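You operate a simulated robot arm through the tools that you are given. There is no shell and no other tool. Be economical: measure what you need, move in short steps, check, and stop when the job is done.

The job below is to be done with a simulated two-armed robot. You get a single attempt, and the scene is never put back.

Task
On the top of the long grey bench, fold the blue screen cloth in half, so that it is half as long.

It is judged by the outcome, as a careful person would: the job done as asked, and still so three seconds after it is handed in. It fails if anything else is knocked over, pushed out of place, dropped, spilled or broken. Flat cloth is picked up by pressing the open fingertips on it (5 to 10 N) and closing them slowly along it; thin cloth reads only 2 to 8 mm in the jaws.

Robot
Two 7-joint arms with two-finger parallel grippers on one trunk, on a base that drives. Base frame: it is fixed to the floor where the robot stands at the start and does not move with it; the origin is under the middle of the robot, x ahead of it, y to its left, z up. Units: m, rad, N and s.
The left shoulder is at the start at [0.118, 0.217, 1.091], the right one opposite. Places, roughly: top of the long grey bench [0.7, 1, 0.8]. Payload 3.43 kg a hand.
The tool frame of a hand sits at the grasp point between the pads (the TCP): z along the fingers, y along the line on which they close. The tips reach 0.034 m beyond it. Largest opening 0.128 m; finger width 0.024, thickness 0.012; the body of the gripper, 0.048 by 0.13 m, starts 0.096 m behind the TCP.
Orientation is told as [roll, pitch, yaw] about the base's x, y, z axes, in that order, counted from this pose: with the fingers straight down and closing along the base's y, the tool's x points along the base's -x, its y along +y and its z along -z.

Tools
- The arms move only by the tool nudge_tool. It takes "left_targets", "right_targets" or both (then of equal length, played together; a hand with none holds still); each is a list of rows, each a list of 7 numbers: the shift along the base's x, y, z in cm, then the turn, a rotation vector about the base's x, y, z in rad, then the closure in counts, from 0 (fully open) to 255 (shut). In form: [[x, y, z, wx, wy, wz, hand], ...]. A call has 1 to 12 rows; each row is the pose to reach, as a shift and turn from the pose commanded when the call began. A row lasts 0.2 s, in which the tool goes at most 0.05 m and 0.15 rad; a call with a longer step from one row to the next is refused whole, and so is a gripper value outside its range. A pose out of reach is approached as far as the arm can. The call stops where the force on the tool passes 40 N (or 10 N more than at its start, if that is more) or the arm is blocked; 0.2 s more then pass. Each finger travels about 0.153 m/s and halts on what it meets, pressing with about 41 N; the grip force reading is that of the motor and also rises with nothing between the fingers. The clock runs only during rows and for 0.2 s after the last one: add rows that repeat a pose to give the fingers time. The reply holds the time, the measured pose of the TCP, the force on the tool along the base axes, the opening and the grip force, in the units named above and with some noise.
- Cameras (640 x 400 px; columns grow to the right, rows downward): "scene" is now at [0.192, 0.0491, 1.3154]; the picture's right is [-0.11, -0.99, 0.02], its down [-0.75, 0.07, -0.65] and it looks along [0.65, -0.09, -0.76] (base axes); focal length 221 px, centre (320, 200). "left" rides on the left gripper at [0.076, 0.011, -0.16] in its tool frame; the picture's right is [-0.15, 0.99, 0.00], its down [-0.88, -0.13, -0.46] and it looks along [-0.45, -0.07, 0.89] (tool axes); focal length 234 px, centre (320, 200). "right" rides on the right gripper at [0.076, -0.011, -0.16] in its tool frame; the picture's right is [0.15, 0.99, 0.00], its down [-0.88, 0.13, -0.46] and it looks along [-0.45, 0.07, 0.89] (tool axes); focal length 234 px, centre (320, 200). There is no depth. A picture from a camera that has moved, and an enlarged one, comes with that camera's place and axes in the base frame and with its lens. The place of the scene camera against the robot may be out by one fixed shift of up to 0.025 m in any direction.
- get_image(camera): a new picture of that camera. No time passes.
- move_column(by): slides the trunk up (or, below 0, down) by that many m; the arms and the scene camera ride with it, the base frame stays. It gives what a move gives, with no picture.
- steer(legs): drives the robot by 1 to 6 legs, each [ahead, left, turn to the left] in m, m and rad, along the robot's own axes; the way and the turn of a leg run together, so that a leg with both is an arc; at most 1.5 m and 3.142 rad a leg. The arms and the cameras ride along, it lands a little off, and it stops where it bumps. It gives what a move gives.
- head_to(pan, tilt): turns the head with the scene camera to pan (to the left, within 1.501 rad either way) and tilt (down, from -0.506 to 1.204), counted from straight ahead of the robot. It gives what a move gives.
- enlarge(camera, box): a new picture of the part [left, top, right, bottom] of that camera's present view, enlarged. No time passes.
- sign_off(): hands the job in; it is judged then, once.

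Work in short steps. Places have to be worked out from the pictures, the camera data and where the tool is seen: move nearer, look again, correct. Check each grasp and each placing, and mend what went wrong. You have 120 turns and 108 pictures in all, those below and enlarged ones among them. Open the grippers and draw the arms clear of the work before you hand the job in, unless the task says otherwise; then end with one line.

The tools are called after ">>>" as name(argument=value, ...) on one line, values as JSON. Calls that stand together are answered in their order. nudge_tool: Moves the arms, as the interface text tells. Its arguments: {"type":"object","properties":{"left_targets":{"type":"array"},"right_targets":{"type":"array"}},"required":[]} The other tools are called the same way: move_column (by) slides the trunk up or down; steer (legs) drives the base; head_to (pan, tilt) turns the head that bears the scene camera; get_image (camera) takes a picture; enlarge (camera, box) takes an enlarged picture of a part of a camera's view; sign_off () hands the job in.

At the start:

```text
clock: 0.0
left_eef_pos: [0.7036, 0.4649, 1.0355]
left_orientation: [-0.022, 0.002, 0.216]
left_wrist_force: [1.7, -0.8, -0.3]
left_finger_gap: 0.128
left_grasp_force: 0.0
right_eef_pos: [0.7751, -0.0297, 0.9137]
right_orientation: [-0.015, 0.005, 0.234]
right_wrist_force: [-0.6, 0.4, -0.2]
right_finger_gap: 0.1279
right_grasp_force: 0.0
trunk travel left (down, up): [-0.575, 0.365]
robot x, y, heading: [0.0889, 0.021, 0.216]
head pan, tilt: [-0.325, 0.862]
```

scene: 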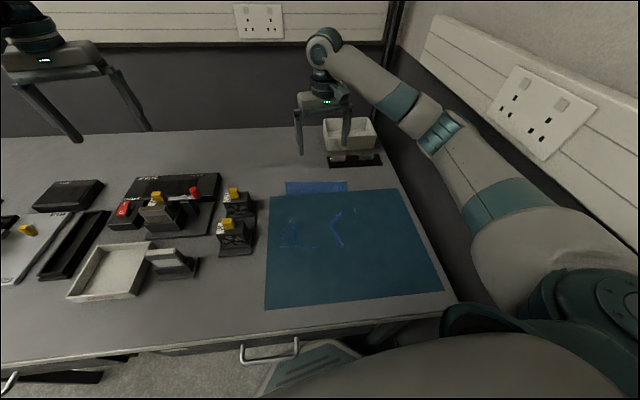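
right: 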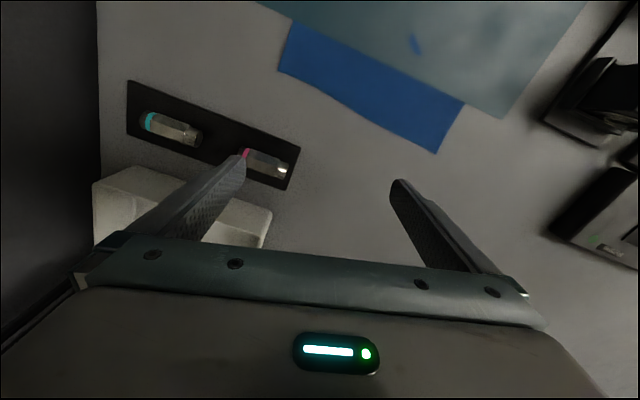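
left: 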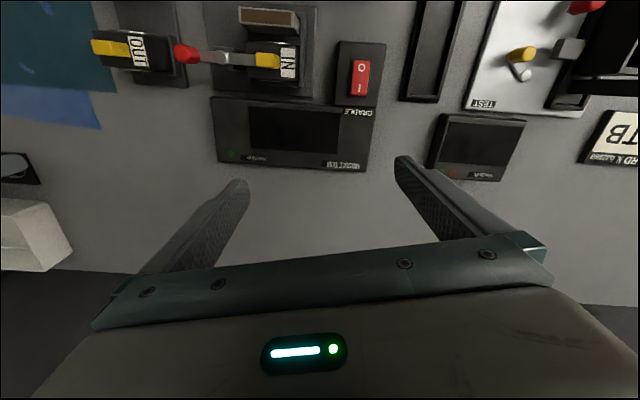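

I can see a teal sheet with a blue strip showing at its far edge. I'll enlarge it to tell cloth from mat.

>>> enlarge(camera="scene", box=[250, 160, 460, 320])

>>> enlarge(camera="right", box=[240, 0, 600, 200])

```text
2.50 times, centred on (355, 240) of scene
camera zoom: at [0.192, 0.0491, 1.3154], right [-0.11, -0.99, 0.02], down [-0.75, 0.07, -0.65], along [0.65, -0.09, -0.76], focal length 553 px, centre (232, 100)
```

zoom: 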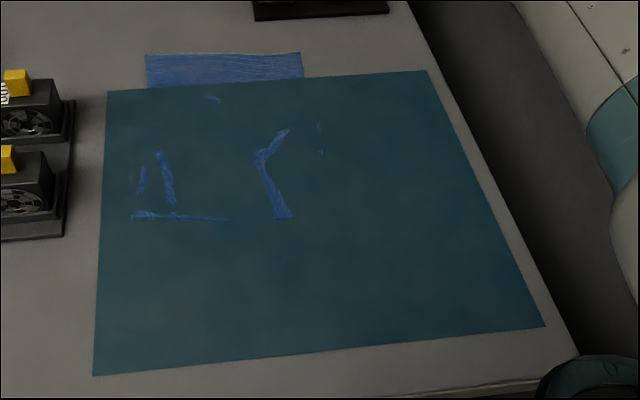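

```text
1.78 times, centred on (420, 100) of right
camera zoom: at [0.7062, -0.0549, 1.0745], right [-0.37, 0.93, -0.01], down [0.83, 0.34, 0.45], along [0.42, 0.15, -0.89], focal length 416 px, centre (142, 378)
```

zoom: 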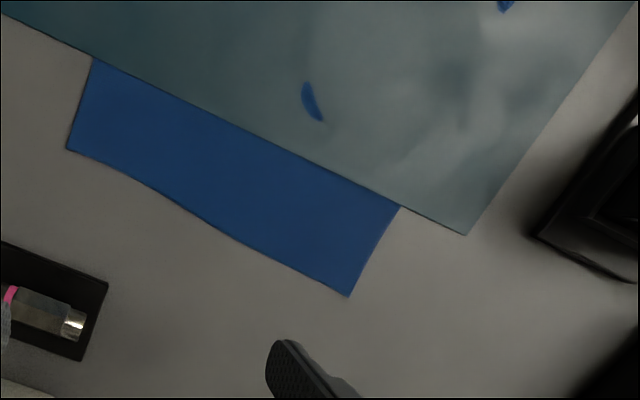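

The blue cloth lies mostly under or through the teal mat, with its far edge showing at x≈0.77 and y from about -0.13 to 0.09. Its near part is too close for the hands, so I'll back up 0.2 m straight along -x.

>>> steer(legs=[[-0.2, 0.045, 0]])

>>> get_image(camera="right")

>>> get_image(camera="scene")

```text
clock: 0.7
left_eef_pos: [0.6972, 0.4592, 1.0428]
left_orientation: [-0.001, -0.002, 0.229]
left_wrist_force: [0.7, -0.3, 0.1]
left_finger_gap: 0.1277
left_grasp_force: 0.1
right_eef_pos: [0.7743, -0.0229, 0.9136]
right_orientation: [0.001, -0.002, 0.259]
right_wrist_force: [0.2, -0.1, -0.1]
right_finger_gap: 0.1283
right_grasp_force: 0.1
trunk travel left (down, up): [-0.575, 0.365]
robot x, y, heading: [0.0847, 0.0243, 0.232]
head pan, tilt: [-0.325, 0.862]
stopped in leg 1: the robot was blocked; the commanded pose is now the measured one
```

```text
102 pictures are left
camera right: at [0.7047, -0.0531, 1.0743], right [-0.4, 0.92, 0.0], down [0.82, 0.35, 0.46], along [0.42, 0.18, -0.89], focal length 234 px, centre (320, 200)
```

right: 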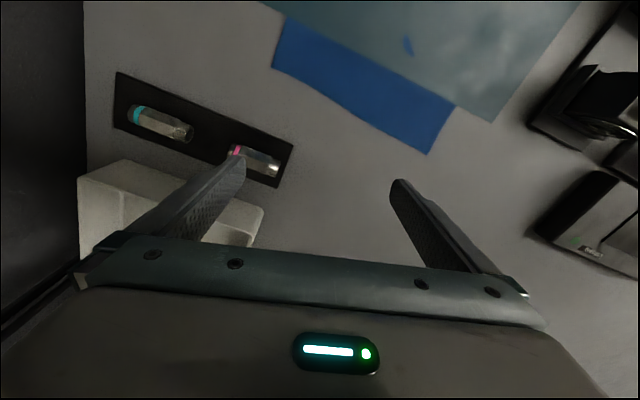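

```text
101 pictures are left
camera scene: at [0.1913, 0.0333, 1.3156], right [-0.1, -1.0, 0.0], down [-0.76, 0.07, -0.65], along [0.65, -0.06, -0.76], focal length 221 px, centre (320, 200)
```

scene: 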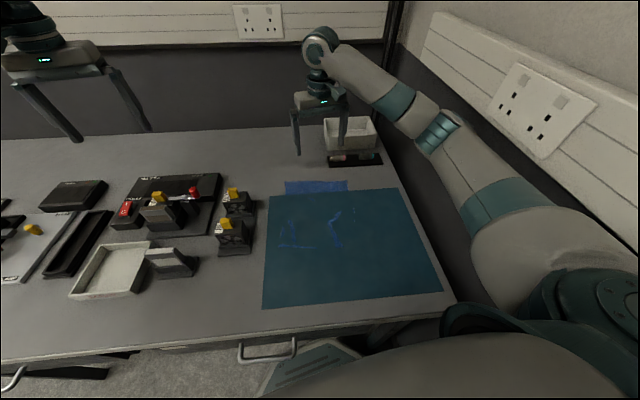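

The base was blocked almost at once. I'll look to the right and left to find out what it touched.

>>> head_to(pan=-1.5, tilt=0.7)

>>> get_image(camera="scene")

>>> head_to(pan=1.5, tilt=0.7)

>>> get_image(camera="scene")

```text
clock: 2.1
left_eef_pos: [0.6993, 0.4601, 1.0398]
left_orientation: [-0.005, 0.0, 0.228]
left_wrist_force: [0.9, 0.2, 0.8]
left_finger_gap: 0.1279
left_grasp_force: 0.0
right_eef_pos: [0.7747, -0.0238, 0.9135]
right_orientation: [0.0, 0.002, 0.255]
right_wrist_force: [-0.6, 0.8, -0.1]
right_finger_gap: 0.128
right_grasp_force: 0.2
trunk travel left (down, up): [-0.575, 0.365]
robot x, y, heading: [0.0839, 0.0286, 0.23]
head pan, tilt: [-1.499, 0.7]
```

```text
100 pictures are left
camera scene: at [0.1404, -0.0383, 1.329], right [-0.96, -0.29, 0.0], down [-0.19, 0.61, -0.77], along [0.23, -0.73, -0.64], focal length 221 px, centre (320, 200)
```

scene: 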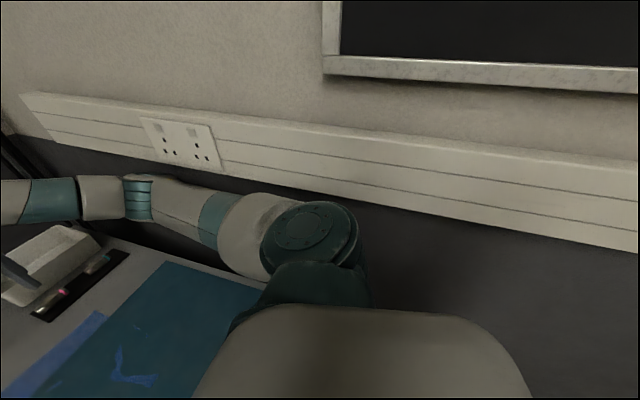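

```text
clock: 4.7
left_eef_pos: [0.6996, 0.4607, 1.0402]
left_orientation: [-0.005, 0.001, 0.227]
left_wrist_force: [-0.3, -0.5, 0.2]
left_finger_gap: 0.1279
left_grasp_force: 0.0
right_eef_pos: [0.7764, -0.0235, 0.9136]
right_orientation: [0.001, 0.002, 0.256]
right_wrist_force: [-0.1, -0.1, 0.4]
right_finger_gap: 0.1278
right_grasp_force: 0.0
trunk travel left (down, up): [-0.575, 0.365]
robot x, y, heading: [0.0877, 0.0252, 0.23]
head pan, tilt: [1.499, 0.7]
```

```text
99 pictures are left
camera scene: at [0.1025, 0.127, 1.328], right [0.99, 0.15, 0.0], down [0.1, -0.64, -0.76], along [-0.12, 0.75, -0.65], focal length 221 px, centre (320, 200)
```

scene: 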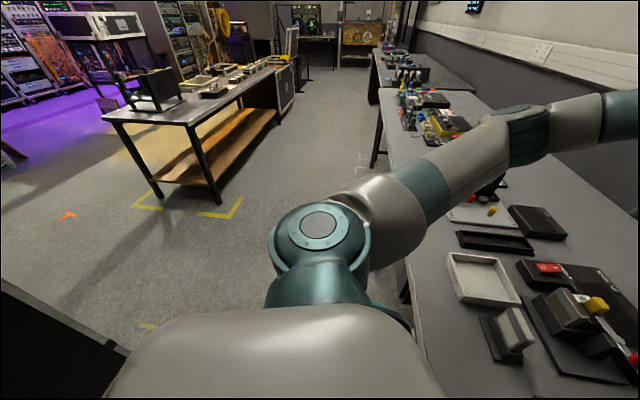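

There is a wall close on the right and a dark object behind, so I can't back up. I'll work from the left instead, so the whole cloth is 0.6 to 0.8 m away. First I raise both hands to clear the bench items.

>>> nudge_tool(left_targets=[[0, 0, 3, 0, 0, 0, 0], [0, 0, 6, 0, 0, 0, 0], [0, 0, 9, 0, 0, 0, 0], [0, 0, 9, 0, 0, 0, 0]], right_targets=[[0, 0, 4, 0, 0, 0, 0], [0, 0, 8, 0, 0, 0, 0], [0, 0, 12, 0, 0, 0, 0], [0, 0, 16, 0, 0, 0, 0]])

>>> steer(legs=[[0.08, 0.34, 0]])

>>> head_to(pan=-0.7, tilt=0.85)

>>> get_image(camera="scene")

```text
clock: 5.7
left_eef_pos: [0.7013, 0.4538, 1.1326]
left_orientation: [0.0, 0.001, 0.225]
left_wrist_force: [0.2, -0.2, -0.9]
left_finger_gap: 0.1279
left_grasp_force: 0.0
right_eef_pos: [0.776, -0.0287, 1.073]
right_orientation: [0.002, 0.002, 0.253]
right_wrist_force: [0.3, -0.1, 0.1]
right_finger_gap: 0.1281
right_grasp_force: 0.1
trunk travel left (down, up): [-0.575, 0.365]
robot x, y, heading: [0.0883, 0.0293, 0.229]
head pan, tilt: [1.499, 0.7]
```

```text
clock: 7.9
left_eef_pos: [0.7025, 0.7966, 1.1345]
left_orientation: [0.002, 0.0, 0.23]
left_wrist_force: [0.2, -0.1, -0.2]
left_finger_gap: 0.1282
left_grasp_force: 0.1
right_eef_pos: [0.7784, 0.3154, 1.0718]
right_orientation: [0.006, 0.002, 0.259]
right_wrist_force: [-0.3, -0.2, -0.2]
right_finger_gap: 0.1278
right_grasp_force: 0.0
trunk travel left (down, up): [-0.575, 0.365]
robot x, y, heading: [0.0881, 0.3696, 0.228]
head pan, tilt: [1.499, 0.7]
```

```text
clock: 10.0
left_eef_pos: [0.7022, 0.796, 1.1337]
left_orientation: [0.001, 0.0, 0.23]
left_wrist_force: [-0.1, -0.5, -0.3]
left_finger_gap: 0.1279
left_grasp_force: 0.0
right_eef_pos: [0.7792, 0.3143, 1.0716]
right_orientation: [0.006, 0.0, 0.258]
right_wrist_force: [0.2, -0.5, 0.0]
right_finger_gap: 0.1282
right_grasp_force: 0.1
trunk travel left (down, up): [-0.575, 0.365]
robot x, y, heading: [0.0877, 0.3681, 0.236]
head pan, tilt: [-0.7, 0.85]
```

```text
98 pictures are left
camera scene: at [0.1905, 0.343, 1.3163], right [-0.45, -0.89, 0.0], down [-0.67, 0.34, -0.66], along [0.59, -0.3, -0.75], focal length 221 px, centre (320, 200)
```

scene: 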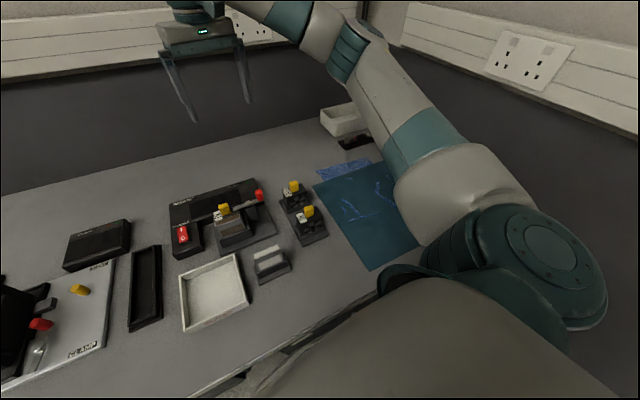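

The sideways drive worked. Now I turn right towards the cloth.

>>> steer(legs=[[0, 0, -0.6]])

>>> head_to(pan=-0.25, tilt=0.85)

>>> get_image(camera="scene")

>>> get_image(camera="right")

```text
clock: 12.1
left_eef_pos: [0.8397, 0.362, 1.134]
left_orientation: [0.003, -0.001, -0.387]
left_wrist_force: [0.1, -0.9, 0.0]
left_finger_gap: 0.1278
left_grasp_force: 0.1
right_eef_pos: [0.6212, -0.0732, 1.0704]
right_orientation: [0.007, -0.001, -0.355]
right_wrist_force: [0.2, 0.8, 0.6]
right_finger_gap: 0.1278
right_grasp_force: 0.0
trunk travel left (down, up): [-0.575, 0.365]
robot x, y, heading: [0.0878, 0.3678, -0.389]
head pan, tilt: [-0.7, 0.85]
```

```text
clock: 13.0
left_eef_pos: [0.8373, 0.3631, 1.1338]
left_orientation: [0.002, -0.001, -0.385]
left_wrist_force: [-0.7, -1.1, -0.6]
left_finger_gap: 0.1279
left_grasp_force: 0.1
right_eef_pos: [0.6226, -0.0726, 1.0714]
right_orientation: [0.007, -0.001, -0.357]
right_wrist_force: [0.2, -0.5, 0.0]
right_finger_gap: 0.1281
right_grasp_force: 0.0
trunk travel left (down, up): [-0.575, 0.365]
robot x, y, heading: [0.0903, 0.364, -0.384]
head pan, tilt: [-0.25, 0.85]
```

```text
97 pictures are left
camera scene: at [0.1813, 0.3015, 1.3163], right [-0.59, -0.8, 0.0], down [-0.6, 0.45, -0.66], along [0.53, -0.39, -0.75], focal length 221 px, centre (320, 200)
```

scene: 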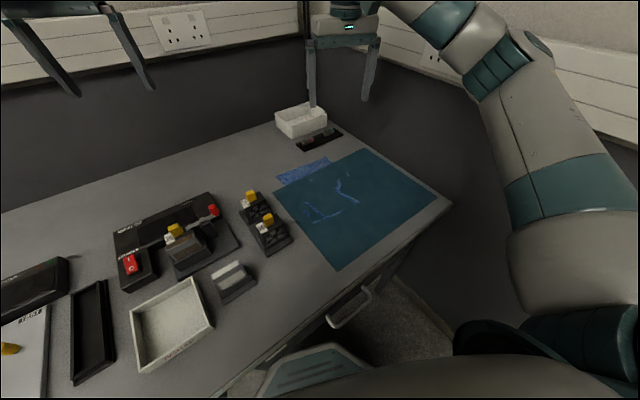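

```text
96 pictures are left
camera right: at [0.5481, -0.0578, 1.2317], right [0.21, 0.98, 0.01], down [0.87, -0.19, 0.46], along [0.45, -0.09, -0.89], focal length 234 px, centre (320, 200)
```

right: 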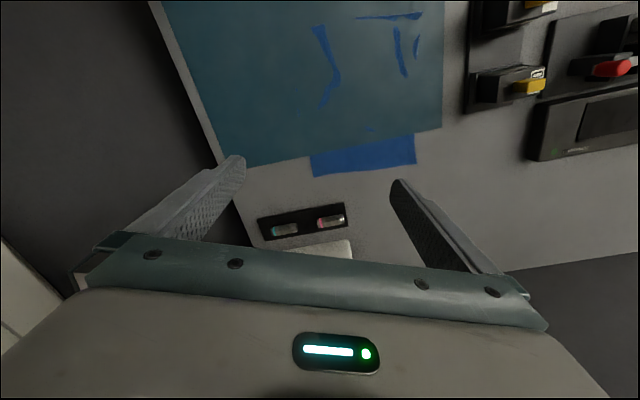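

From here the cloth reads as about x 0.48–0.74 and y -0.10 to 0.12, with its near edge possibly at the line of blue at x≈0.48. I'll move the right camera nearer and lower to check.

>>> nudge_tool(right_targets=[[-4, 2, -2, 0, 0, 0, 0], [-8, 4, -4, 0, 0, 0, 0], [-12, 6, -6, 0, 0, 0, 0], [-12, 6, -6, 0, 0, 0, 0]])

>>> get_image(camera="right")

>>> enlarge(camera="scene", box=[260, 130, 450, 280])

```text
clock: 14.0
left_eef_pos: [0.8391, 0.3643, 1.1334]
left_orientation: [0.001, 0.0, -0.386]
left_wrist_force: [0.3, -0.7, -0.4]
left_finger_gap: 0.1281
left_grasp_force: 0.1
right_eef_pos: [0.5032, -0.0114, 1.014]
right_orientation: [0.004, -0.001, -0.358]
right_wrist_force: [-1.0, 0.2, -0.1]
right_finger_gap: 0.1279
right_grasp_force: 0.1
trunk travel left (down, up): [-0.575, 0.365]
robot x, y, heading: [0.0884, 0.365, -0.385]
head pan, tilt: [-0.25, 0.85]
```

```text
95 pictures are left
camera right: at [0.4294, 0.0032, 1.1747], right [0.21, 0.98, 0.01], down [0.87, -0.19, 0.46], along [0.45, -0.09, -0.89], focal length 234 px, centre (320, 200)
```

right: 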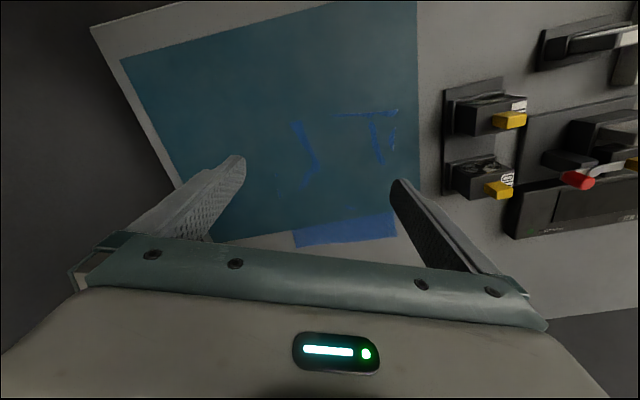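

```text
2.67 times, centred on (355, 205) of scene
camera zoom: at [0.1818, 0.3016, 1.3163], right [-0.59, -0.8, 0.0], down [-0.6, 0.45, -0.66], along [0.53, -0.39, -0.75], focal length 590 px, centre (227, 187)
```

zoom: 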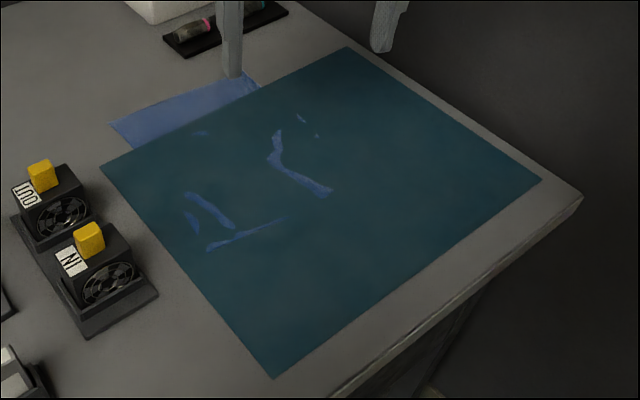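

The cloth is about 0.225 m wide (y) and 0.26 m long (x), with the far edge at x≈0.755 and the near edge at x≈0.49. I'll shift the base 0.1 m further left and turn a bit more, so both hands reach both ends.

>>> steer(legs=[[-0.037, 0.093, 0], [0, 0, -0.15]])

>>> get_image(camera="left")

```text
clock: 15.8
left_eef_pos: [0.8298, 0.3516, 1.1345]
left_orientation: [0.002, 0.0, -0.533]
left_wrist_force: [-0.5, 0.0, 0.1]
left_finger_gap: 0.1282
left_grasp_force: 0.1
right_eef_pos: [0.4435, 0.0295, 1.0144]
right_orientation: [0.007, 0.001, -0.505]
right_wrist_force: [0.4, 0.3, 0.4]
right_finger_gap: 0.128
right_grasp_force: 0.1
trunk travel left (down, up): [-0.575, 0.365]
robot x, y, heading: [0.0894, 0.4657, -0.536]
head pan, tilt: [-0.25, 0.85]
```

```text
93 pictures are left
camera left: at [0.7721, 0.4017, 1.2937], right [0.63, 0.78, 0.0], down [0.69, -0.56, 0.46], along [0.35, -0.29, -0.89], focal length 234 px, centre (320, 200)
```

left: 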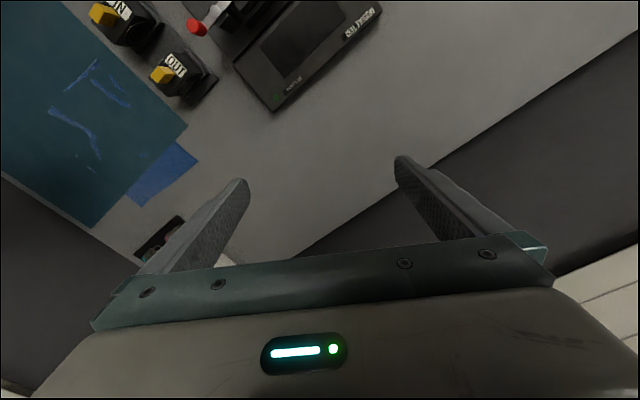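

Now I bring both hands above the far corners, with fingers closing along y, half closed to about 5 cm, and z≈0.92.

>>> nudge_tool(left_targets=[[-1, -3.3, -2.5, 0, 0, 0.066, 150], [-2, -6.6, -5, 0, 0, 0.132, 150], [-3, -10, -7.5, 0, 0, 0.2, 150], [-4, -13.3, -10, 0, 0, 0.266, 150], [-5, -16.6, -12.5, 0, 0, 0.333, 150], [-6, -20, -15, 0, 0, 0.4, 150], [-7.2, -23.3, -18, 0, 0, 0.466, 150], [-8.5, -26.6, -21, 0, 0, 0.53, 150], [-8.5, -26.6, -21, 0, 0, 0.53, 150]], right_targets=[[3.7, -1.6, 0, 0, 0, 0.066, 150], [7.4, -3.1, 0, 0, 0, 0.132, 150], [11.1, -4.7, -1, 0, 0, 0.2, 150], [14.8, -6.2, -3, 0, 0, 0.266, 150], [18.5, -7.8, -4, 0, 0, 0.333, 150], [22.2, -9.4, -6, 0, 0, 0.4, 150], [25.9, -11, -8, 0, 0, 0.466, 150], [29.6, -12.5, -9, 0, 0, 0.51, 150], [29.6, -12.5, -9, 0, 0, 0.51, 150]])

>>> get_image(camera="left")

>>> get_image(camera="right")

>>> get_image(camera="scene")

```text
clock: 17.8
left_eef_pos: [0.7449, 0.0825, 0.9223]
left_orientation: [0.004, 0.0, -0.004]
left_wrist_force: [-0.2, -1.0, -0.6]
left_finger_gap: 0.0528
left_grasp_force: 0.1
right_eef_pos: [0.723, -0.0958, 0.9201]
right_orientation: [0.007, 0.001, 0.005]
right_wrist_force: [0.1, -0.5, -0.5]
right_finger_gap: 0.0526
right_grasp_force: 0.0
right hand out of reach, approached as far as the arm can: row 8, 9
trunk travel left (down, up): [-0.575, 0.365]
robot x, y, heading: [0.0887, 0.4679, -0.531]
head pan, tilt: [-0.25, 0.85]
```

```text
92 pictures are left
camera left: at [0.671, 0.0957, 1.083], right [0.15, 0.99, 0.0], down [0.88, -0.14, 0.46], along [0.45, -0.07, -0.89], focal length 234 px, centre (320, 200)
```

left: 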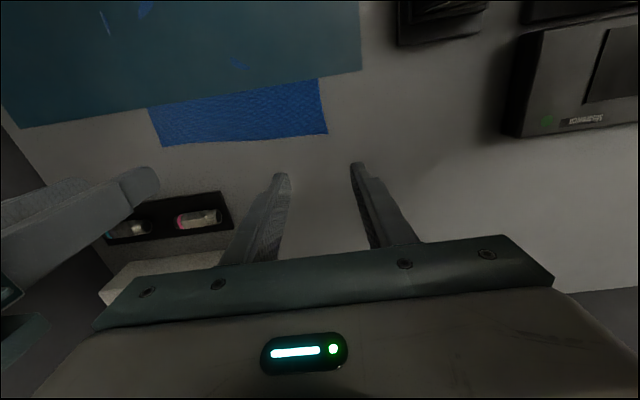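

```text
91 pictures are left
camera right: at [0.648, -0.1088, 1.0807], right [-0.15, 0.99, 0.01], down [0.88, 0.13, 0.46], along [0.45, 0.07, -0.89], focal length 234 px, centre (320, 200)
```

right: 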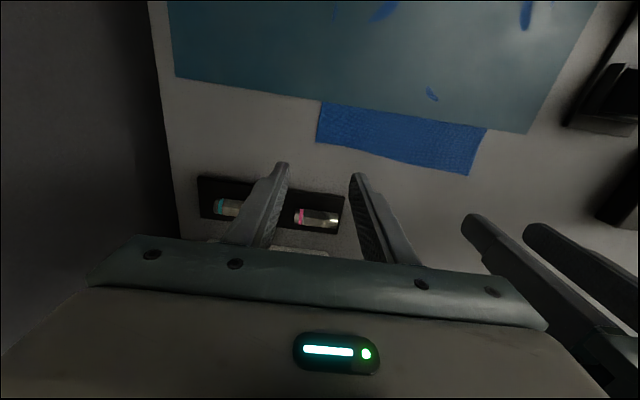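

```text
90 pictures are left
camera scene: at [0.1709, 0.3827, 1.3161], right [-0.71, -0.71, 0.0], down [-0.53, 0.53, -0.66], along [0.47, -0.46, -0.75], focal length 221 px, centre (320, 200)
```

scene: 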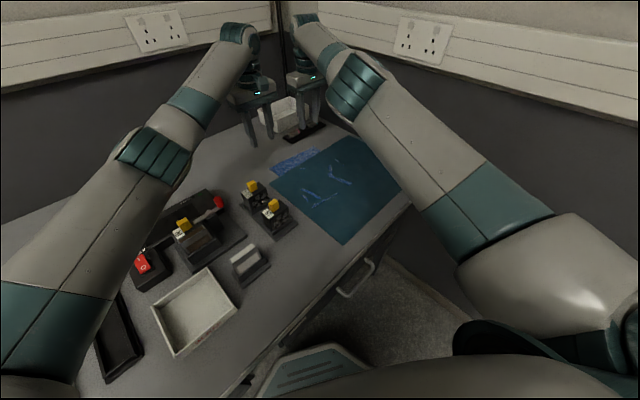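

Comparing the two wrist cameras puts the bench top at z≈0.80. The far corners are then about (0.727, 0.097) and (0.712, -0.102), and the cloth is about 0.20 by 0.23 m. I'll go to the corners with both hands turned to yaw -0.6, so the gripper bodies clear each other, and stop 3–4 cm above the cloth.

>>> nudge_tool(left_targets=[[-1, -0.4, -1, 0, 0, -0.15, 183], [-2.4, -0.9, -2, 0, 0, -0.3, 183], [-3.6, -1.4, -3.5, 0, 0, -0.45, 183], [-4.9, -1.9, -5, 0, 0, -0.6, 183], [-4.9, -1.9, -5, 0, 0, -0.6, 183]], right_targets=[[-1, 0.7, -1, 0, 0, -0.15, 183], [-2, 1.5, -2, 0, 0, -0.3, 183], [-3, 2.2, -3.5, 0, 0, -0.45, 183], [-3.7, 2.9, -5, 0, 0, -0.6, 183], [-3.7, 2.9, -5, 0, 0, -0.6, 183]])

>>> get_image(camera="left")

>>> get_image(camera="right")

```text
clock: 19.0
left_eef_pos: [0.6961, 0.0674, 0.8741]
left_orientation: [0.001, 0.001, -0.605]
left_wrist_force: [0.3, -0.7, 0.7]
left_finger_gap: 0.0363
left_grasp_force: 0.1
right_eef_pos: [0.7296, -0.083, 0.8783]
right_orientation: [0.005, 0.003, -0.597]
right_wrist_force: [-0.1, -0.3, 0.0]
right_finger_gap: 0.0362
right_grasp_force: 0.2
right hand out of reach, approached as far as the arm can: row 1, 2, 3, 4, 5
trunk travel left (down, up): [-0.575, 0.365]
robot x, y, heading: [0.0903, 0.4664, -0.536]
head pan, tilt: [-0.25, 0.85]
```

```text
89 pictures are left
camera left: at [0.6419, 0.1201, 1.0344], right [0.68, 0.73, 0.0], down [0.65, -0.61, 0.46], along [0.33, -0.31, -0.89], focal length 234 px, centre (320, 200)
```

left: 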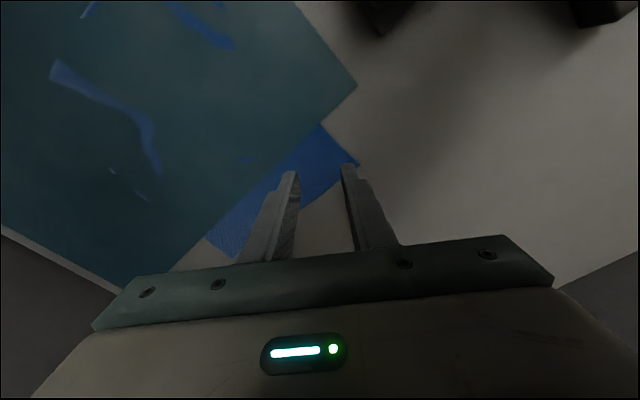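

```text
88 pictures are left
camera right: at [0.6615, -0.0495, 1.0388], right [0.43, 0.9, 0.01], down [0.8, -0.39, 0.45], along [0.41, -0.19, -0.89], focal length 234 px, centre (320, 200)
```

right: 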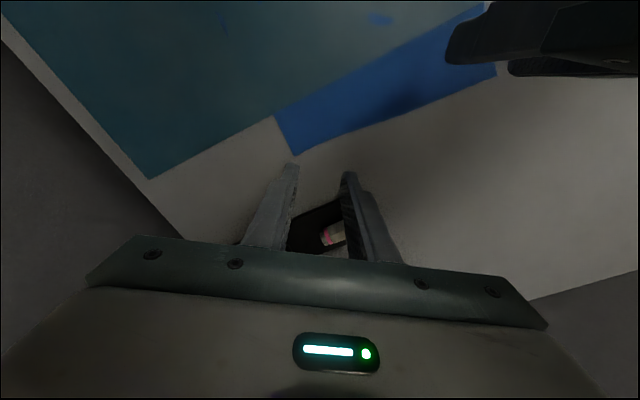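

The corner estimates hold: left (0.723, 0.096), right (0.713, -0.103). The right hand ended off target, so I correct it on its own.

>>> nudge_tool(right_targets=[[-1.5, 0.5, 0, 0, 0, 0, 183], [-3, 1, 0, 0, 0, 0, 183], [-4.4, 1.6, 0, 0, 0, 0, 183], [-4.4, 1.6, 0, 0, 0, 0, 183]])

```text
clock: 20.0
left_eef_pos: [0.6956, 0.064, 0.8743]
left_orientation: [0.001, -0.001, -0.604]
left_wrist_force: [0.0, -0.1, 0.0]
left_finger_gap: 0.0362
left_grasp_force: 0.1
right_eef_pos: [0.7294, -0.0844, 0.8792]
right_orientation: [0.005, 0.001, -0.595]
right_wrist_force: [0.3, -0.4, 0.0]
right_finger_gap: 0.0358
right_grasp_force: 0.0
right hand out of reach, approached as far as the arm can: row 1, 2, 3, 4
trunk travel left (down, up): [-0.575, 0.365]
robot x, y, heading: [0.0899, 0.4697, -0.536]
head pan, tilt: [-0.25, 0.85]
```

The right hand doesn't move at all, so an arm limit or contact is likely. I'll look at it.

>>> get_image(camera="scene")

>>> nudge_tool(right_targets=[[0, 0, 2, 0, 0, 0, 183], [-1, 0, 4, 0, 0, 0, 183], [-3, 0, 6, 0, 0, 0, 183], [-5, 0, 8, 0, 0, 0, 183]])

```text
87 pictures are left
camera scene: at [0.1711, 0.3857, 1.3163], right [-0.71, -0.71, 0.0], down [-0.53, 0.53, -0.66], along [0.47, -0.47, -0.75], focal length 221 px, centre (320, 200)
```

scene: 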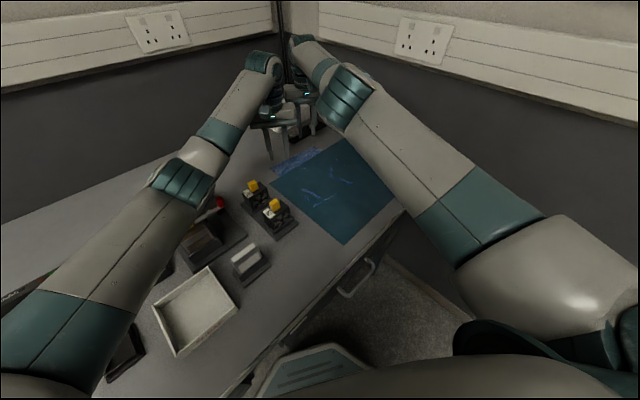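

```text
clock: 21.0
left_eef_pos: [0.6964, 0.0672, 0.8744]
left_orientation: [0.001, 0.001, -0.603]
left_wrist_force: [0.1, 0.4, -0.2]
left_finger_gap: 0.0358
left_grasp_force: 0.0
right_eef_pos: [0.7154, -0.0992, 0.9566]
right_orientation: [0.006, 0.0, -0.594]
right_wrist_force: [0.4, -0.6, -0.3]
right_finger_gap: 0.0363
right_grasp_force: 0.0
right hand out of reach, approached as far as the arm can: row 2, 3, 4
trunk travel left (down, up): [-0.575, 0.365]
robot x, y, heading: [0.0894, 0.4669, -0.532]
head pan, tilt: [-0.25, 0.85]
```

The right hand may be held off by closeness to the left arm. I'll move the left hand up and away, then give the right hand a short probe.

>>> nudge_tool(left_targets=[[0, 3, 3, 0, 0, 0, 183], [0, 6, 6, 0, 0, 0, 183], [0, 10, 8, 0, 0, 0, 183], [0, 14, 10, 0, 0, 0, 183], [0, 14, 10, 0, 0, 0, 183]])

>>> nudge_tool(right_targets=[[0, 0, -1, 0, 0, 0, 183], [0, 0, -2, 0, 0, 0, 183]])

```text
clock: 22.2
left_eef_pos: [0.6966, 0.2054, 0.9735]
left_orientation: [0.001, 0.001, -0.606]
left_wrist_force: [-0.3, 0.4, 0.8]
left_finger_gap: 0.036
left_grasp_force: 0.1
right_eef_pos: [0.7162, -0.1003, 0.9557]
right_orientation: [0.007, 0.003, -0.595]
right_wrist_force: [0.1, 0.1, 0.0]
right_finger_gap: 0.0362
right_grasp_force: 0.1
trunk travel left (down, up): [-0.575, 0.365]
robot x, y, heading: [0.0892, 0.4681, -0.535]
head pan, tilt: [-0.25, 0.85]
```

```text
clock: 22.8
left_eef_pos: [0.6974, 0.2063, 0.9719]
left_orientation: [0.002, 0.0, -0.604]
left_wrist_force: [0.2, -0.4, -0.7]
left_finger_gap: 0.0362
left_grasp_force: 0.0
right_eef_pos: [0.7174, -0.0996, 0.9353]
right_orientation: [0.005, 0.002, -0.593]
right_wrist_force: [-0.1, -0.1, -0.1]
right_finger_gap: 0.0362
right_grasp_force: 0.1
trunk travel left (down, up): [-0.575, 0.365]
robot x, y, heading: [0.0866, 0.463, -0.534]
head pan, tilt: [-0.25, 0.85]
```

Commands are relative to the pose actually reached. Now I try the right target again with the left hand away.

>>> nudge_tool(right_targets=[[-1, 1, -2, 0, 0, 0, 183], [-2, 2, -4, 0, 0, 0, 183], [-3.1, 3.3, -6, 0, 0, 0, 183], [-3.1, 3.3, -6, 0, 0, 0, 183]])

```text
clock: 23.8
left_eef_pos: [0.6975, 0.2057, 0.973]
left_orientation: [0.002, 0.001, -0.606]
left_wrist_force: [0.8, 0.6, -0.1]
left_finger_gap: 0.0361
left_grasp_force: 0.1
right_eef_pos: [0.7264, -0.0887, 0.8864]
right_orientation: [0.005, 0.001, -0.597]
right_wrist_force: [0.1, 0.5, 0.5]
right_finger_gap: 0.036
right_grasp_force: 0.0
right hand out of reach, approached as far as the arm can: row 1, 2, 3, 4
trunk travel left (down, up): [-0.575, 0.365]
robot x, y, heading: [0.0872, 0.4713, -0.534]
head pan, tilt: [-0.25, 0.85]
```

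The same limit shows without the left arm near, so it is a joint limit with the target too far inward for the right arm. I'll raise the right hand and turn the base left 0.2, so the corner lies about 20° to its own side.

>>> nudge_tool(right_targets=[[0, 0, 3, 0, 0, 0, 183], [0, 0, 6, 0, 0, 0, 183]])

>>> steer(legs=[[0, 0, 0.2]])

```text
clock: 24.4
left_eef_pos: [0.6974, 0.2045, 0.9727]
left_orientation: [0.002, -0.001, -0.604]
left_wrist_force: [-0.6, 0.4, 1.1]
left_finger_gap: 0.0362
left_grasp_force: 0.1
right_eef_pos: [0.7245, -0.0883, 0.9459]
right_orientation: [0.007, 0.001, -0.596]
right_wrist_force: [-0.2, -0.2, 0.5]
right_finger_gap: 0.0362
right_grasp_force: 0.1
right hand out of reach, approached as far as the arm can: row 2
trunk travel left (down, up): [-0.575, 0.365]
robot x, y, heading: [0.0864, 0.4636, -0.532]
head pan, tilt: [-0.25, 0.85]
```

```text
clock: 25.5
left_eef_pos: [0.7369, 0.3341, 0.9734]
left_orientation: [0.0, -0.001, -0.404]
left_wrist_force: [-0.2, 0.4, 0.4]
left_finger_gap: 0.0362
left_grasp_force: 0.0
right_eef_pos: [0.8223, 0.0491, 0.945]
right_orientation: [0.007, -0.001, -0.395]
right_wrist_force: [0.3, -0.7, -0.2]
right_finger_gap: 0.0362
right_grasp_force: 0.0
trunk travel left (down, up): [-0.575, 0.365]
robot x, y, heading: [0.0897, 0.4652, -0.337]
head pan, tilt: [-0.25, 0.85]
```

Now I move the right hand to the far right corner pose.

>>> nudge_tool(right_targets=[[-2.7, -2.3, -1, 0, 0, -0.04, 183], [-5.4, -4.6, -2, 0, 0, -0.08, 183], [-8.1, -6.9, -4, 0, 0, -0.12, 183], [-10.8, -9.2, -6, 0, 0, -0.16, 183], [-13.6, -11.6, -7.5, 0, 0, -0.2, 183], [-13.6, -11.6, -7.5, 0, 0, -0.2, 183]])

>>> get_image(camera="right")

```text
clock: 26.9
left_eef_pos: [0.7363, 0.3327, 0.9721]
left_orientation: [0.001, 0.001, -0.404]
left_wrist_force: [-0.1, 0.1, -0.1]
left_finger_gap: 0.0361
left_grasp_force: 0.1
right_eef_pos: [0.6869, -0.0674, 0.8718]
right_orientation: [0.009, 0.0, -0.596]
right_wrist_force: [0.4, -1.0, 0.0]
right_finger_gap: 0.0361
right_grasp_force: 0.1
trunk travel left (down, up): [-0.575, 0.365]
robot x, y, heading: [0.092, 0.4681, -0.338]
head pan, tilt: [-0.25, 0.85]
```

```text
86 pictures are left
camera right: at [0.6186, -0.0341, 1.0314], right [0.43, 0.9, 0.01], down [0.8, -0.39, 0.46], along [0.41, -0.19, -0.89], focal length 234 px, centre (320, 200)
```

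right: 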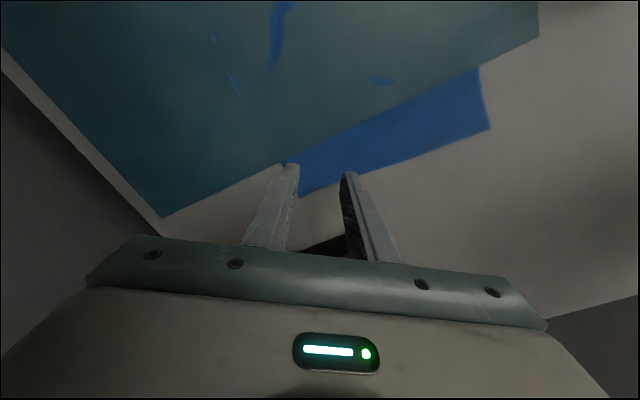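

That works. Before grasping, I test whether both hands can reach the near-edge drop poses, at a safe height.

>>> nudge_tool(left_targets=[[-2.7, -2.6, 0, 0, 0, -0.02, 183], [-5.4, -5.2, 0, 0, 0, -0.04, 183], [-8.1, -7.8, 0, 0, 0, -0.06, 183], [-10.8, -10.4, 0, 0, 0, -0.08, 183], [-13.5, -13, 0, 0, 0, -0.1, 183], [-16.2, -15.6, 0, 0, 0, -0.12, 183], [-18.9, -18.2, 0, 0, 0, -0.14, 183], [-21.6, -20.8, -1, 0, 0, -0.16, 183], [-24.3, -23.4, -4, 0, 0, -0.18, 183], [-26.6, -25.8, -7, 0, 0, -0.2, 183]], right_targets=[[0, 0, 4, 0, 0, 0, 183], [-2.5, 0, 6, 0, 0, 0, 183], [-5, 0, 6, 0, 0, 0, 183], [-7.5, 0, 6, 0, 0, 0, 183], [-10, 0, 6, 0, 0, 0, 183], [-12.5, 0, 6, 0, 0, 0, 183], [-15, 0, 5, 0, 0, 0, 183], [-17.5, 0, 4, 0, 0, 0, 183], [-20, 0, 3, 0, 0, 0, 183], [-22, 0, 3, 0, 0, 0, 183]])

>>> get_image(camera="left")

>>> get_image(camera="scene")

```text
clock: 29.1
left_eef_pos: [0.4698, 0.0757, 0.9022]
left_orientation: [0.002, -0.002, -0.602]
left_wrist_force: [0.3, -0.5, 0.3]
left_finger_gap: 0.0361
left_grasp_force: 0.1
right_eef_pos: [0.4641, -0.0658, 0.8998]
right_orientation: [0.007, 0.001, -0.597]
right_wrist_force: [-0.3, 0.2, -0.4]
right_finger_gap: 0.0358
right_grasp_force: 0.0
trunk travel left (down, up): [-0.575, 0.365]
robot x, y, heading: [0.0884, 0.463, -0.333]
head pan, tilt: [-0.25, 0.85]
```

```text
85 pictures are left
camera left: at [0.4141, 0.1275, 1.0617], right [0.68, 0.73, 0.0], down [0.65, -0.61, 0.46], along [0.34, -0.31, -0.89], focal length 234 px, centre (320, 200)
```

left: 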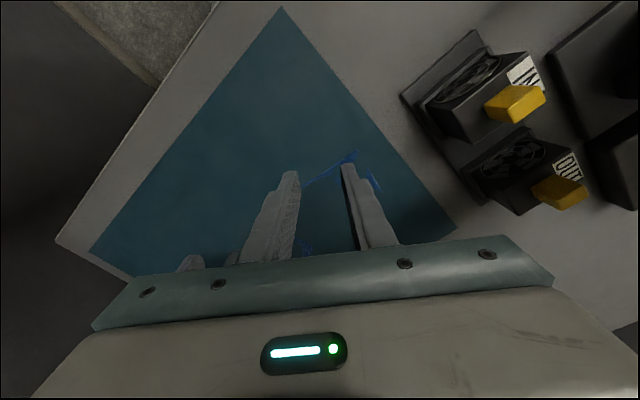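

```text
84 pictures are left
camera scene: at [0.184, 0.4058, 1.3165], right [-0.55, -0.83, 0.0], down [-0.63, 0.41, -0.66], along [0.55, -0.36, -0.75], focal length 221 px, centre (320, 200)
```

scene: 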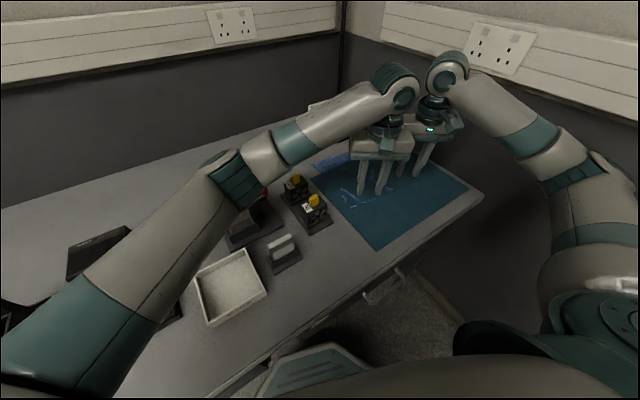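

Both drop poses are reachable. The near left cloth corner shows clearly at (0.494, 0.105), so the length is about 0.23 m. I return both hands to the far corners, just above the cloth.

>>> nudge_tool(left_targets=[[0, 0, 2, 0, 0, 0, 183], [3, 0, 3, 0, 0, 0, 183], [6, 0, 3, 0, 0, 0, 183], [9, 0, 3, 0, 0, 0, 183], [12, 0, 3, 0, 0, 0, 183], [15, 0, 2, 0, 0, 0, 183], [18, -0.5, 0, 0, 0, 0, 183], [20.5, -1, -2, 0, 0, 0, 183], [22.6, -1.3, -4, 0, 0, 0, 183], [22.6, -1.3, -5, 0, 0, 0, 183], [22.6, -1.3, -5, 0, 0, 0, 183]], right_targets=[[0, 0, 2, 0, 0, 0, 183], [3, 0, 3, 0, 0, 0, 183], [6, 0, 3, 0, 0, 0, 183], [9, 0, 3, 0, 0, 0, 183], [12, 0, 3, 0, 0, 0, 183], [15, 0, 2, 0, 0, 0, 183], [18, 0, 0, 0, 0, 0, 183], [20.5, 0, -2, 0, 0, 0, 183], [22.2, -0.1, -4, 0, 0, 0, 183], [22.2, -0.1, -5, 0, 0, 0, 183], [22.2, -0.1, -5, 0, 0, 0, 183]])

>>> get_image(camera="left")

>>> get_image(camera="right")

```text
clock: 31.5
left_eef_pos: [0.6967, 0.0618, 0.8543]
left_orientation: [-0.001, -0.001, -0.603]
left_wrist_force: [0.4, 0.3, -0.1]
left_finger_gap: 0.036
left_grasp_force: 0.1
right_eef_pos: [0.6877, -0.0668, 0.8513]
right_orientation: [0.005, 0.0, -0.594]
right_wrist_force: [0.2, -0.2, 0.5]
right_finger_gap: 0.0362
right_grasp_force: 0.0
trunk travel left (down, up): [-0.575, 0.365]
robot x, y, heading: [0.0892, 0.4638, -0.333]
head pan, tilt: [-0.25, 0.85]
```

```text
83 pictures are left
camera left: at [0.6415, 0.1157, 1.0142], right [0.68, 0.73, 0.0], down [0.65, -0.61, 0.46], along [0.34, -0.31, -0.89], focal length 234 px, centre (320, 200)
```

left: 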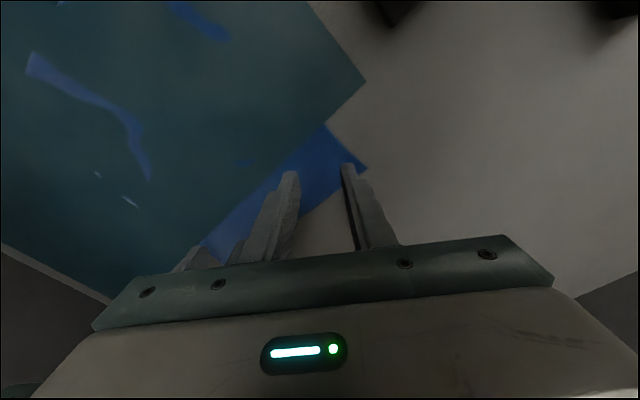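

```text
82 pictures are left
camera right: at [0.6193, -0.0341, 1.0109], right [0.43, 0.9, 0.01], down [0.8, -0.39, 0.46], along [0.41, -0.19, -0.89], focal length 234 px, centre (320, 200)
```

right: 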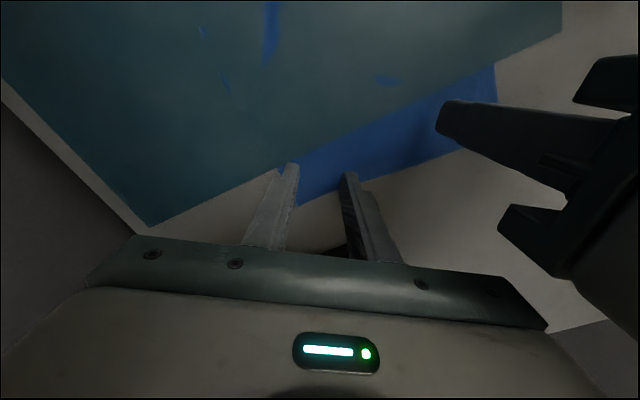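

The fingers are close to the cloth edges, so I shift both hands slightly inward and descend about 1.3 cm, checking force.

>>> nudge_tool(left_targets=[[-0.5, -0.2, 0, 0, 0, 0, 183], [-0.5, -0.2, -0.6, 0, 0, 0, 183], [-0.5, -0.2, -1.2, 0, 0, 0, 183], [-0.5, -0.2, -1.4, 0, 0, 0, 183]], right_targets=[[-0.4, 0.2, 0, 0, 0, 0, 183], [-0.4, 0.2, -0.6, 0, 0, 0, 183], [-0.4, 0.2, -1.0, 0, 0, 0, 183], [-0.4, 0.2, -1.2, 0, 0, 0, 183]])

```text
clock: 32.5
left_eef_pos: [0.6915, 0.0576, 0.8383]
left_orientation: [0.0, -0.003, -0.605]
left_wrist_force: [-0.6, -0.2, -0.7]
left_finger_gap: 0.0362
left_grasp_force: 0.1
right_eef_pos: [0.6835, -0.0656, 0.8388]
right_orientation: [0.005, 0.001, -0.596]
right_wrist_force: [-0.1, -0.7, 0.5]
right_finger_gap: 0.036
right_grasp_force: 0.1
trunk travel left (down, up): [-0.575, 0.365]
robot x, y, heading: [0.0925, 0.4693, -0.335]
head pan, tilt: [-0.25, 0.85]
```

There is no contact yet, with tips at about 0.805. I go down in 1 mm steps.

>>> nudge_tool(left_targets=[[0, 0, -0.15, 0, 0, 0, 183], [0, 0, -0.3, 0, 0, 0, 183], [0, 0, -0.45, 0, 0, 0, 183]], right_targets=[[0, 0, -0.15, 0, 0, 0, 183], [0, 0, -0.3, 0, 0, 0, 183], [0, 0, -0.45, 0, 0, 0, 183]])

```text
clock: 33.3
left_eef_pos: [0.6913, 0.0595, 0.835]
left_orientation: [-0.002, -0.004, -0.603]
left_wrist_force: [0.0, -1.4, 0.5]
left_finger_gap: 0.0359
left_grasp_force: 0.1
right_eef_pos: [0.6833, -0.0656, 0.8353]
right_orientation: [0.007, 0.0, -0.594]
right_wrist_force: [0.3, -0.8, 7.3]
right_finger_gap: 0.0364
right_grasp_force: 0.1
trunk travel left (down, up): [-0.575, 0.365]
robot x, y, heading: [0.0915, 0.4664, -0.334]
head pan, tilt: [-0.25, 0.85]
```

The right hand presses with 7 N; the left is just above contact. I lower the left a little more.

>>> nudge_tool(left_targets=[[0, 0, -0.1, 0, 0, 0, 183], [0, 0, -0.2, 0, 0, 0, 183]])

>>> get_image(camera="left")

>>> get_image(camera="right")

```text
clock: 33.9
left_eef_pos: [0.6904, 0.0584, 0.8348]
left_orientation: [-0.001, -0.004, -0.605]
left_wrist_force: [0.4, -1.5, 9.5]
left_finger_gap: 0.036
left_grasp_force: 0.0
right_eef_pos: [0.6832, -0.065, 0.8349]
right_orientation: [0.007, -0.003, -0.596]
right_wrist_force: [0.9, -0.4, 5.0]
right_finger_gap: 0.036
right_grasp_force: 0.1
trunk travel left (down, up): [-0.575, 0.365]
robot x, y, heading: [0.0893, 0.4688, -0.335]
head pan, tilt: [-0.25, 0.85]
```

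```text
81 pictures are left
camera left: at [0.6353, 0.1131, 0.9947], right [0.68, 0.73, 0.0], down [0.65, -0.61, 0.46], along [0.34, -0.31, -0.89], focal length 234 px, centre (320, 200)
```

left: 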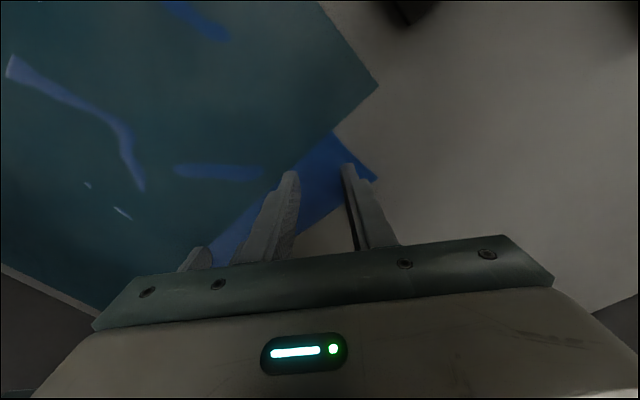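

```text
80 pictures are left
camera right: at [0.6143, -0.0326, 0.9953], right [0.43, 0.9, 0.01], down [0.8, -0.39, 0.46], along [0.41, -0.19, -0.89], focal length 234 px, centre (320, 200)
```

right: 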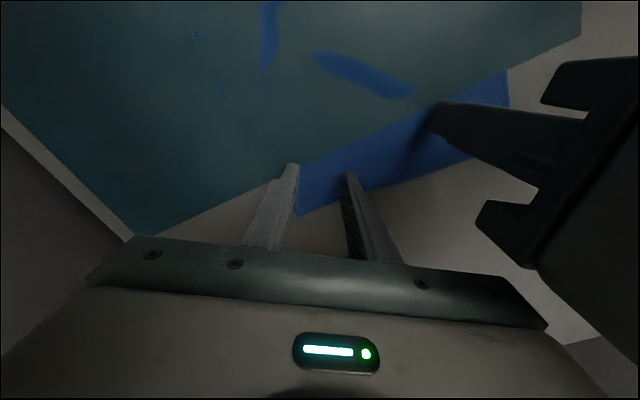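

Left looks well placed. The right hand's outer finger is at the cloth's side edge, so I lift it slightly, shift 0.8 cm inward and press again.

>>> nudge_tool(right_targets=[[0, 0, 0.8, 0, 0, 0, 183], [0.2, 0.8, 0.8, 0, 0, 0, 183], [0.2, 0.8, 0.3, 0, 0, 0, 183], [0.2, 0.8, 0.1, 0, 0, 0, 183], [0.2, 0.8, -0.03, 0, 0, 0, 183]])

>>> get_image(camera="right")

```text
clock: 35.1
left_eef_pos: [0.6894, 0.0603, 0.8353]
left_orientation: [0.001, -0.004, -0.604]
left_wrist_force: [1.8, -3.7, 18.9]
left_finger_gap: 0.0361
left_grasp_force: 0.1
right_eef_pos: [0.6848, -0.0569, 0.8359]
right_orientation: [0.007, -0.003, -0.595]
right_wrist_force: [0.4, -0.7, 4.2]
right_finger_gap: 0.0358
right_grasp_force: 0.2
trunk travel left (down, up): [-0.575, 0.365]
robot x, y, heading: [0.0917, 0.4678, -0.332]
head pan, tilt: [-0.25, 0.85]
```

```text
79 pictures are left
camera right: at [0.6159, -0.024, 0.9951], right [0.43, 0.9, 0.01], down [0.8, -0.39, 0.46], along [0.42, -0.19, -0.89], focal length 234 px, centre (320, 200)
```

right: 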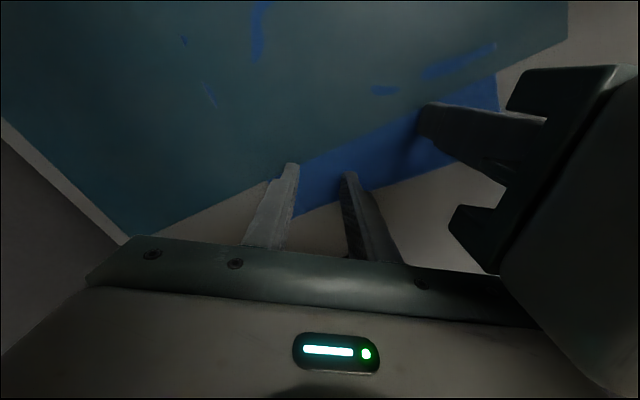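

Left force has crept to 19 N, so I relieve it by 1 mm and slowly close both grippers along the cloth.

>>> nudge_tool(left_targets=[[0, 0, 0.1, 0, 0, 0, 183], [0, 0, 0.1, 0, 0, 0, 192], [0, 0, 0.1, 0, 0, 0, 201], [0, 0, 0.1, 0, 0, 0, 210], [0, 0, 0.1, 0, 0, 0, 219], [0, 0, 0.1, 0, 0, 0, 228], [0, 0, 0.1, 0, 0, 0, 237], [0, 0, 0.1, 0, 0, 0, 246], [0, 0, 0.1, 0, 0, 0, 255], [0, 0, 0.1, 0, 0, 0, 255], [0, 0, 0.1, 0, 0, 0, 255]], right_targets=[[0, 0, -0.05, 0, 0, 0, 183], [0, 0, -0.05, 0, 0, 0, 192], [0, 0, -0.05, 0, 0, 0, 201], [0, 0, -0.05, 0, 0, 0, 210], [0, 0, -0.05, 0, 0, 0, 219], [0, 0, -0.05, 0, 0, 0, 228], [0, 0, -0.05, 0, 0, 0, 237], [0, 0, -0.05, 0, 0, 0, 246], [0, 0, -0.05, 0, 0, 0, 255], [0, 0, -0.05, 0, 0, 0, 255], [0, 0, -0.05, 0, 0, 0, 255]])

>>> get_image(camera="right")

>>> get_image(camera="left")

```text
clock: 37.5
left_eef_pos: [0.69, 0.0589, 0.8351]
left_orientation: [0.0, -0.004, -0.604]
left_wrist_force: [0.9, -1.7, 0.6]
left_finger_gap: 0.0006
left_grasp_force: 35.7
right_eef_pos: [0.6861, -0.0586, 0.8352]
right_orientation: [0.007, -0.003, -0.597]
right_wrist_force: [1.1, -1.0, 20.0]
right_finger_gap: 0.0011
right_grasp_force: 35.5
trunk travel left (down, up): [-0.575, 0.365]
robot x, y, heading: [0.0919, 0.4658, -0.334]
head pan, tilt: [-0.25, 0.85]
```

```text
78 pictures are left
camera right: at [0.6162, -0.0242, 0.995], right [0.43, 0.9, 0.01], down [0.8, -0.39, 0.46], along [0.42, -0.19, -0.89], focal length 234 px, centre (320, 200)
```

right: 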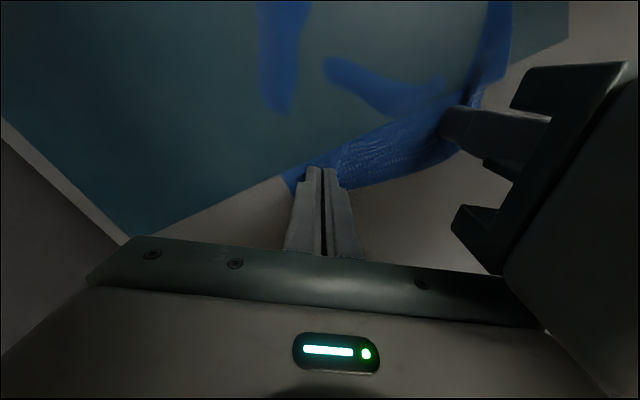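

```text
77 pictures are left
camera left: at [0.6349, 0.1139, 0.9951], right [0.68, 0.73, 0.0], down [0.65, -0.61, 0.46], along [0.34, -0.31, -0.89], focal length 234 px, centre (320, 200)
```

left: 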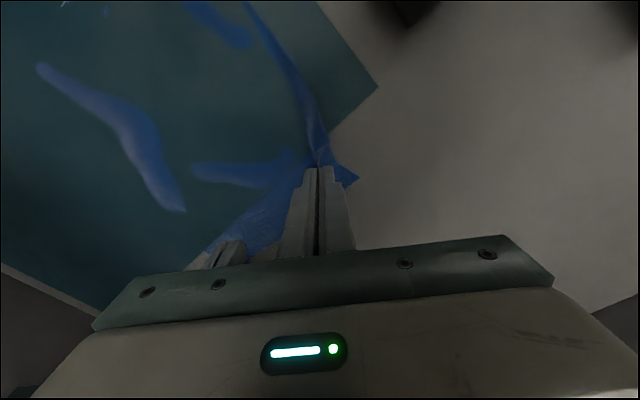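

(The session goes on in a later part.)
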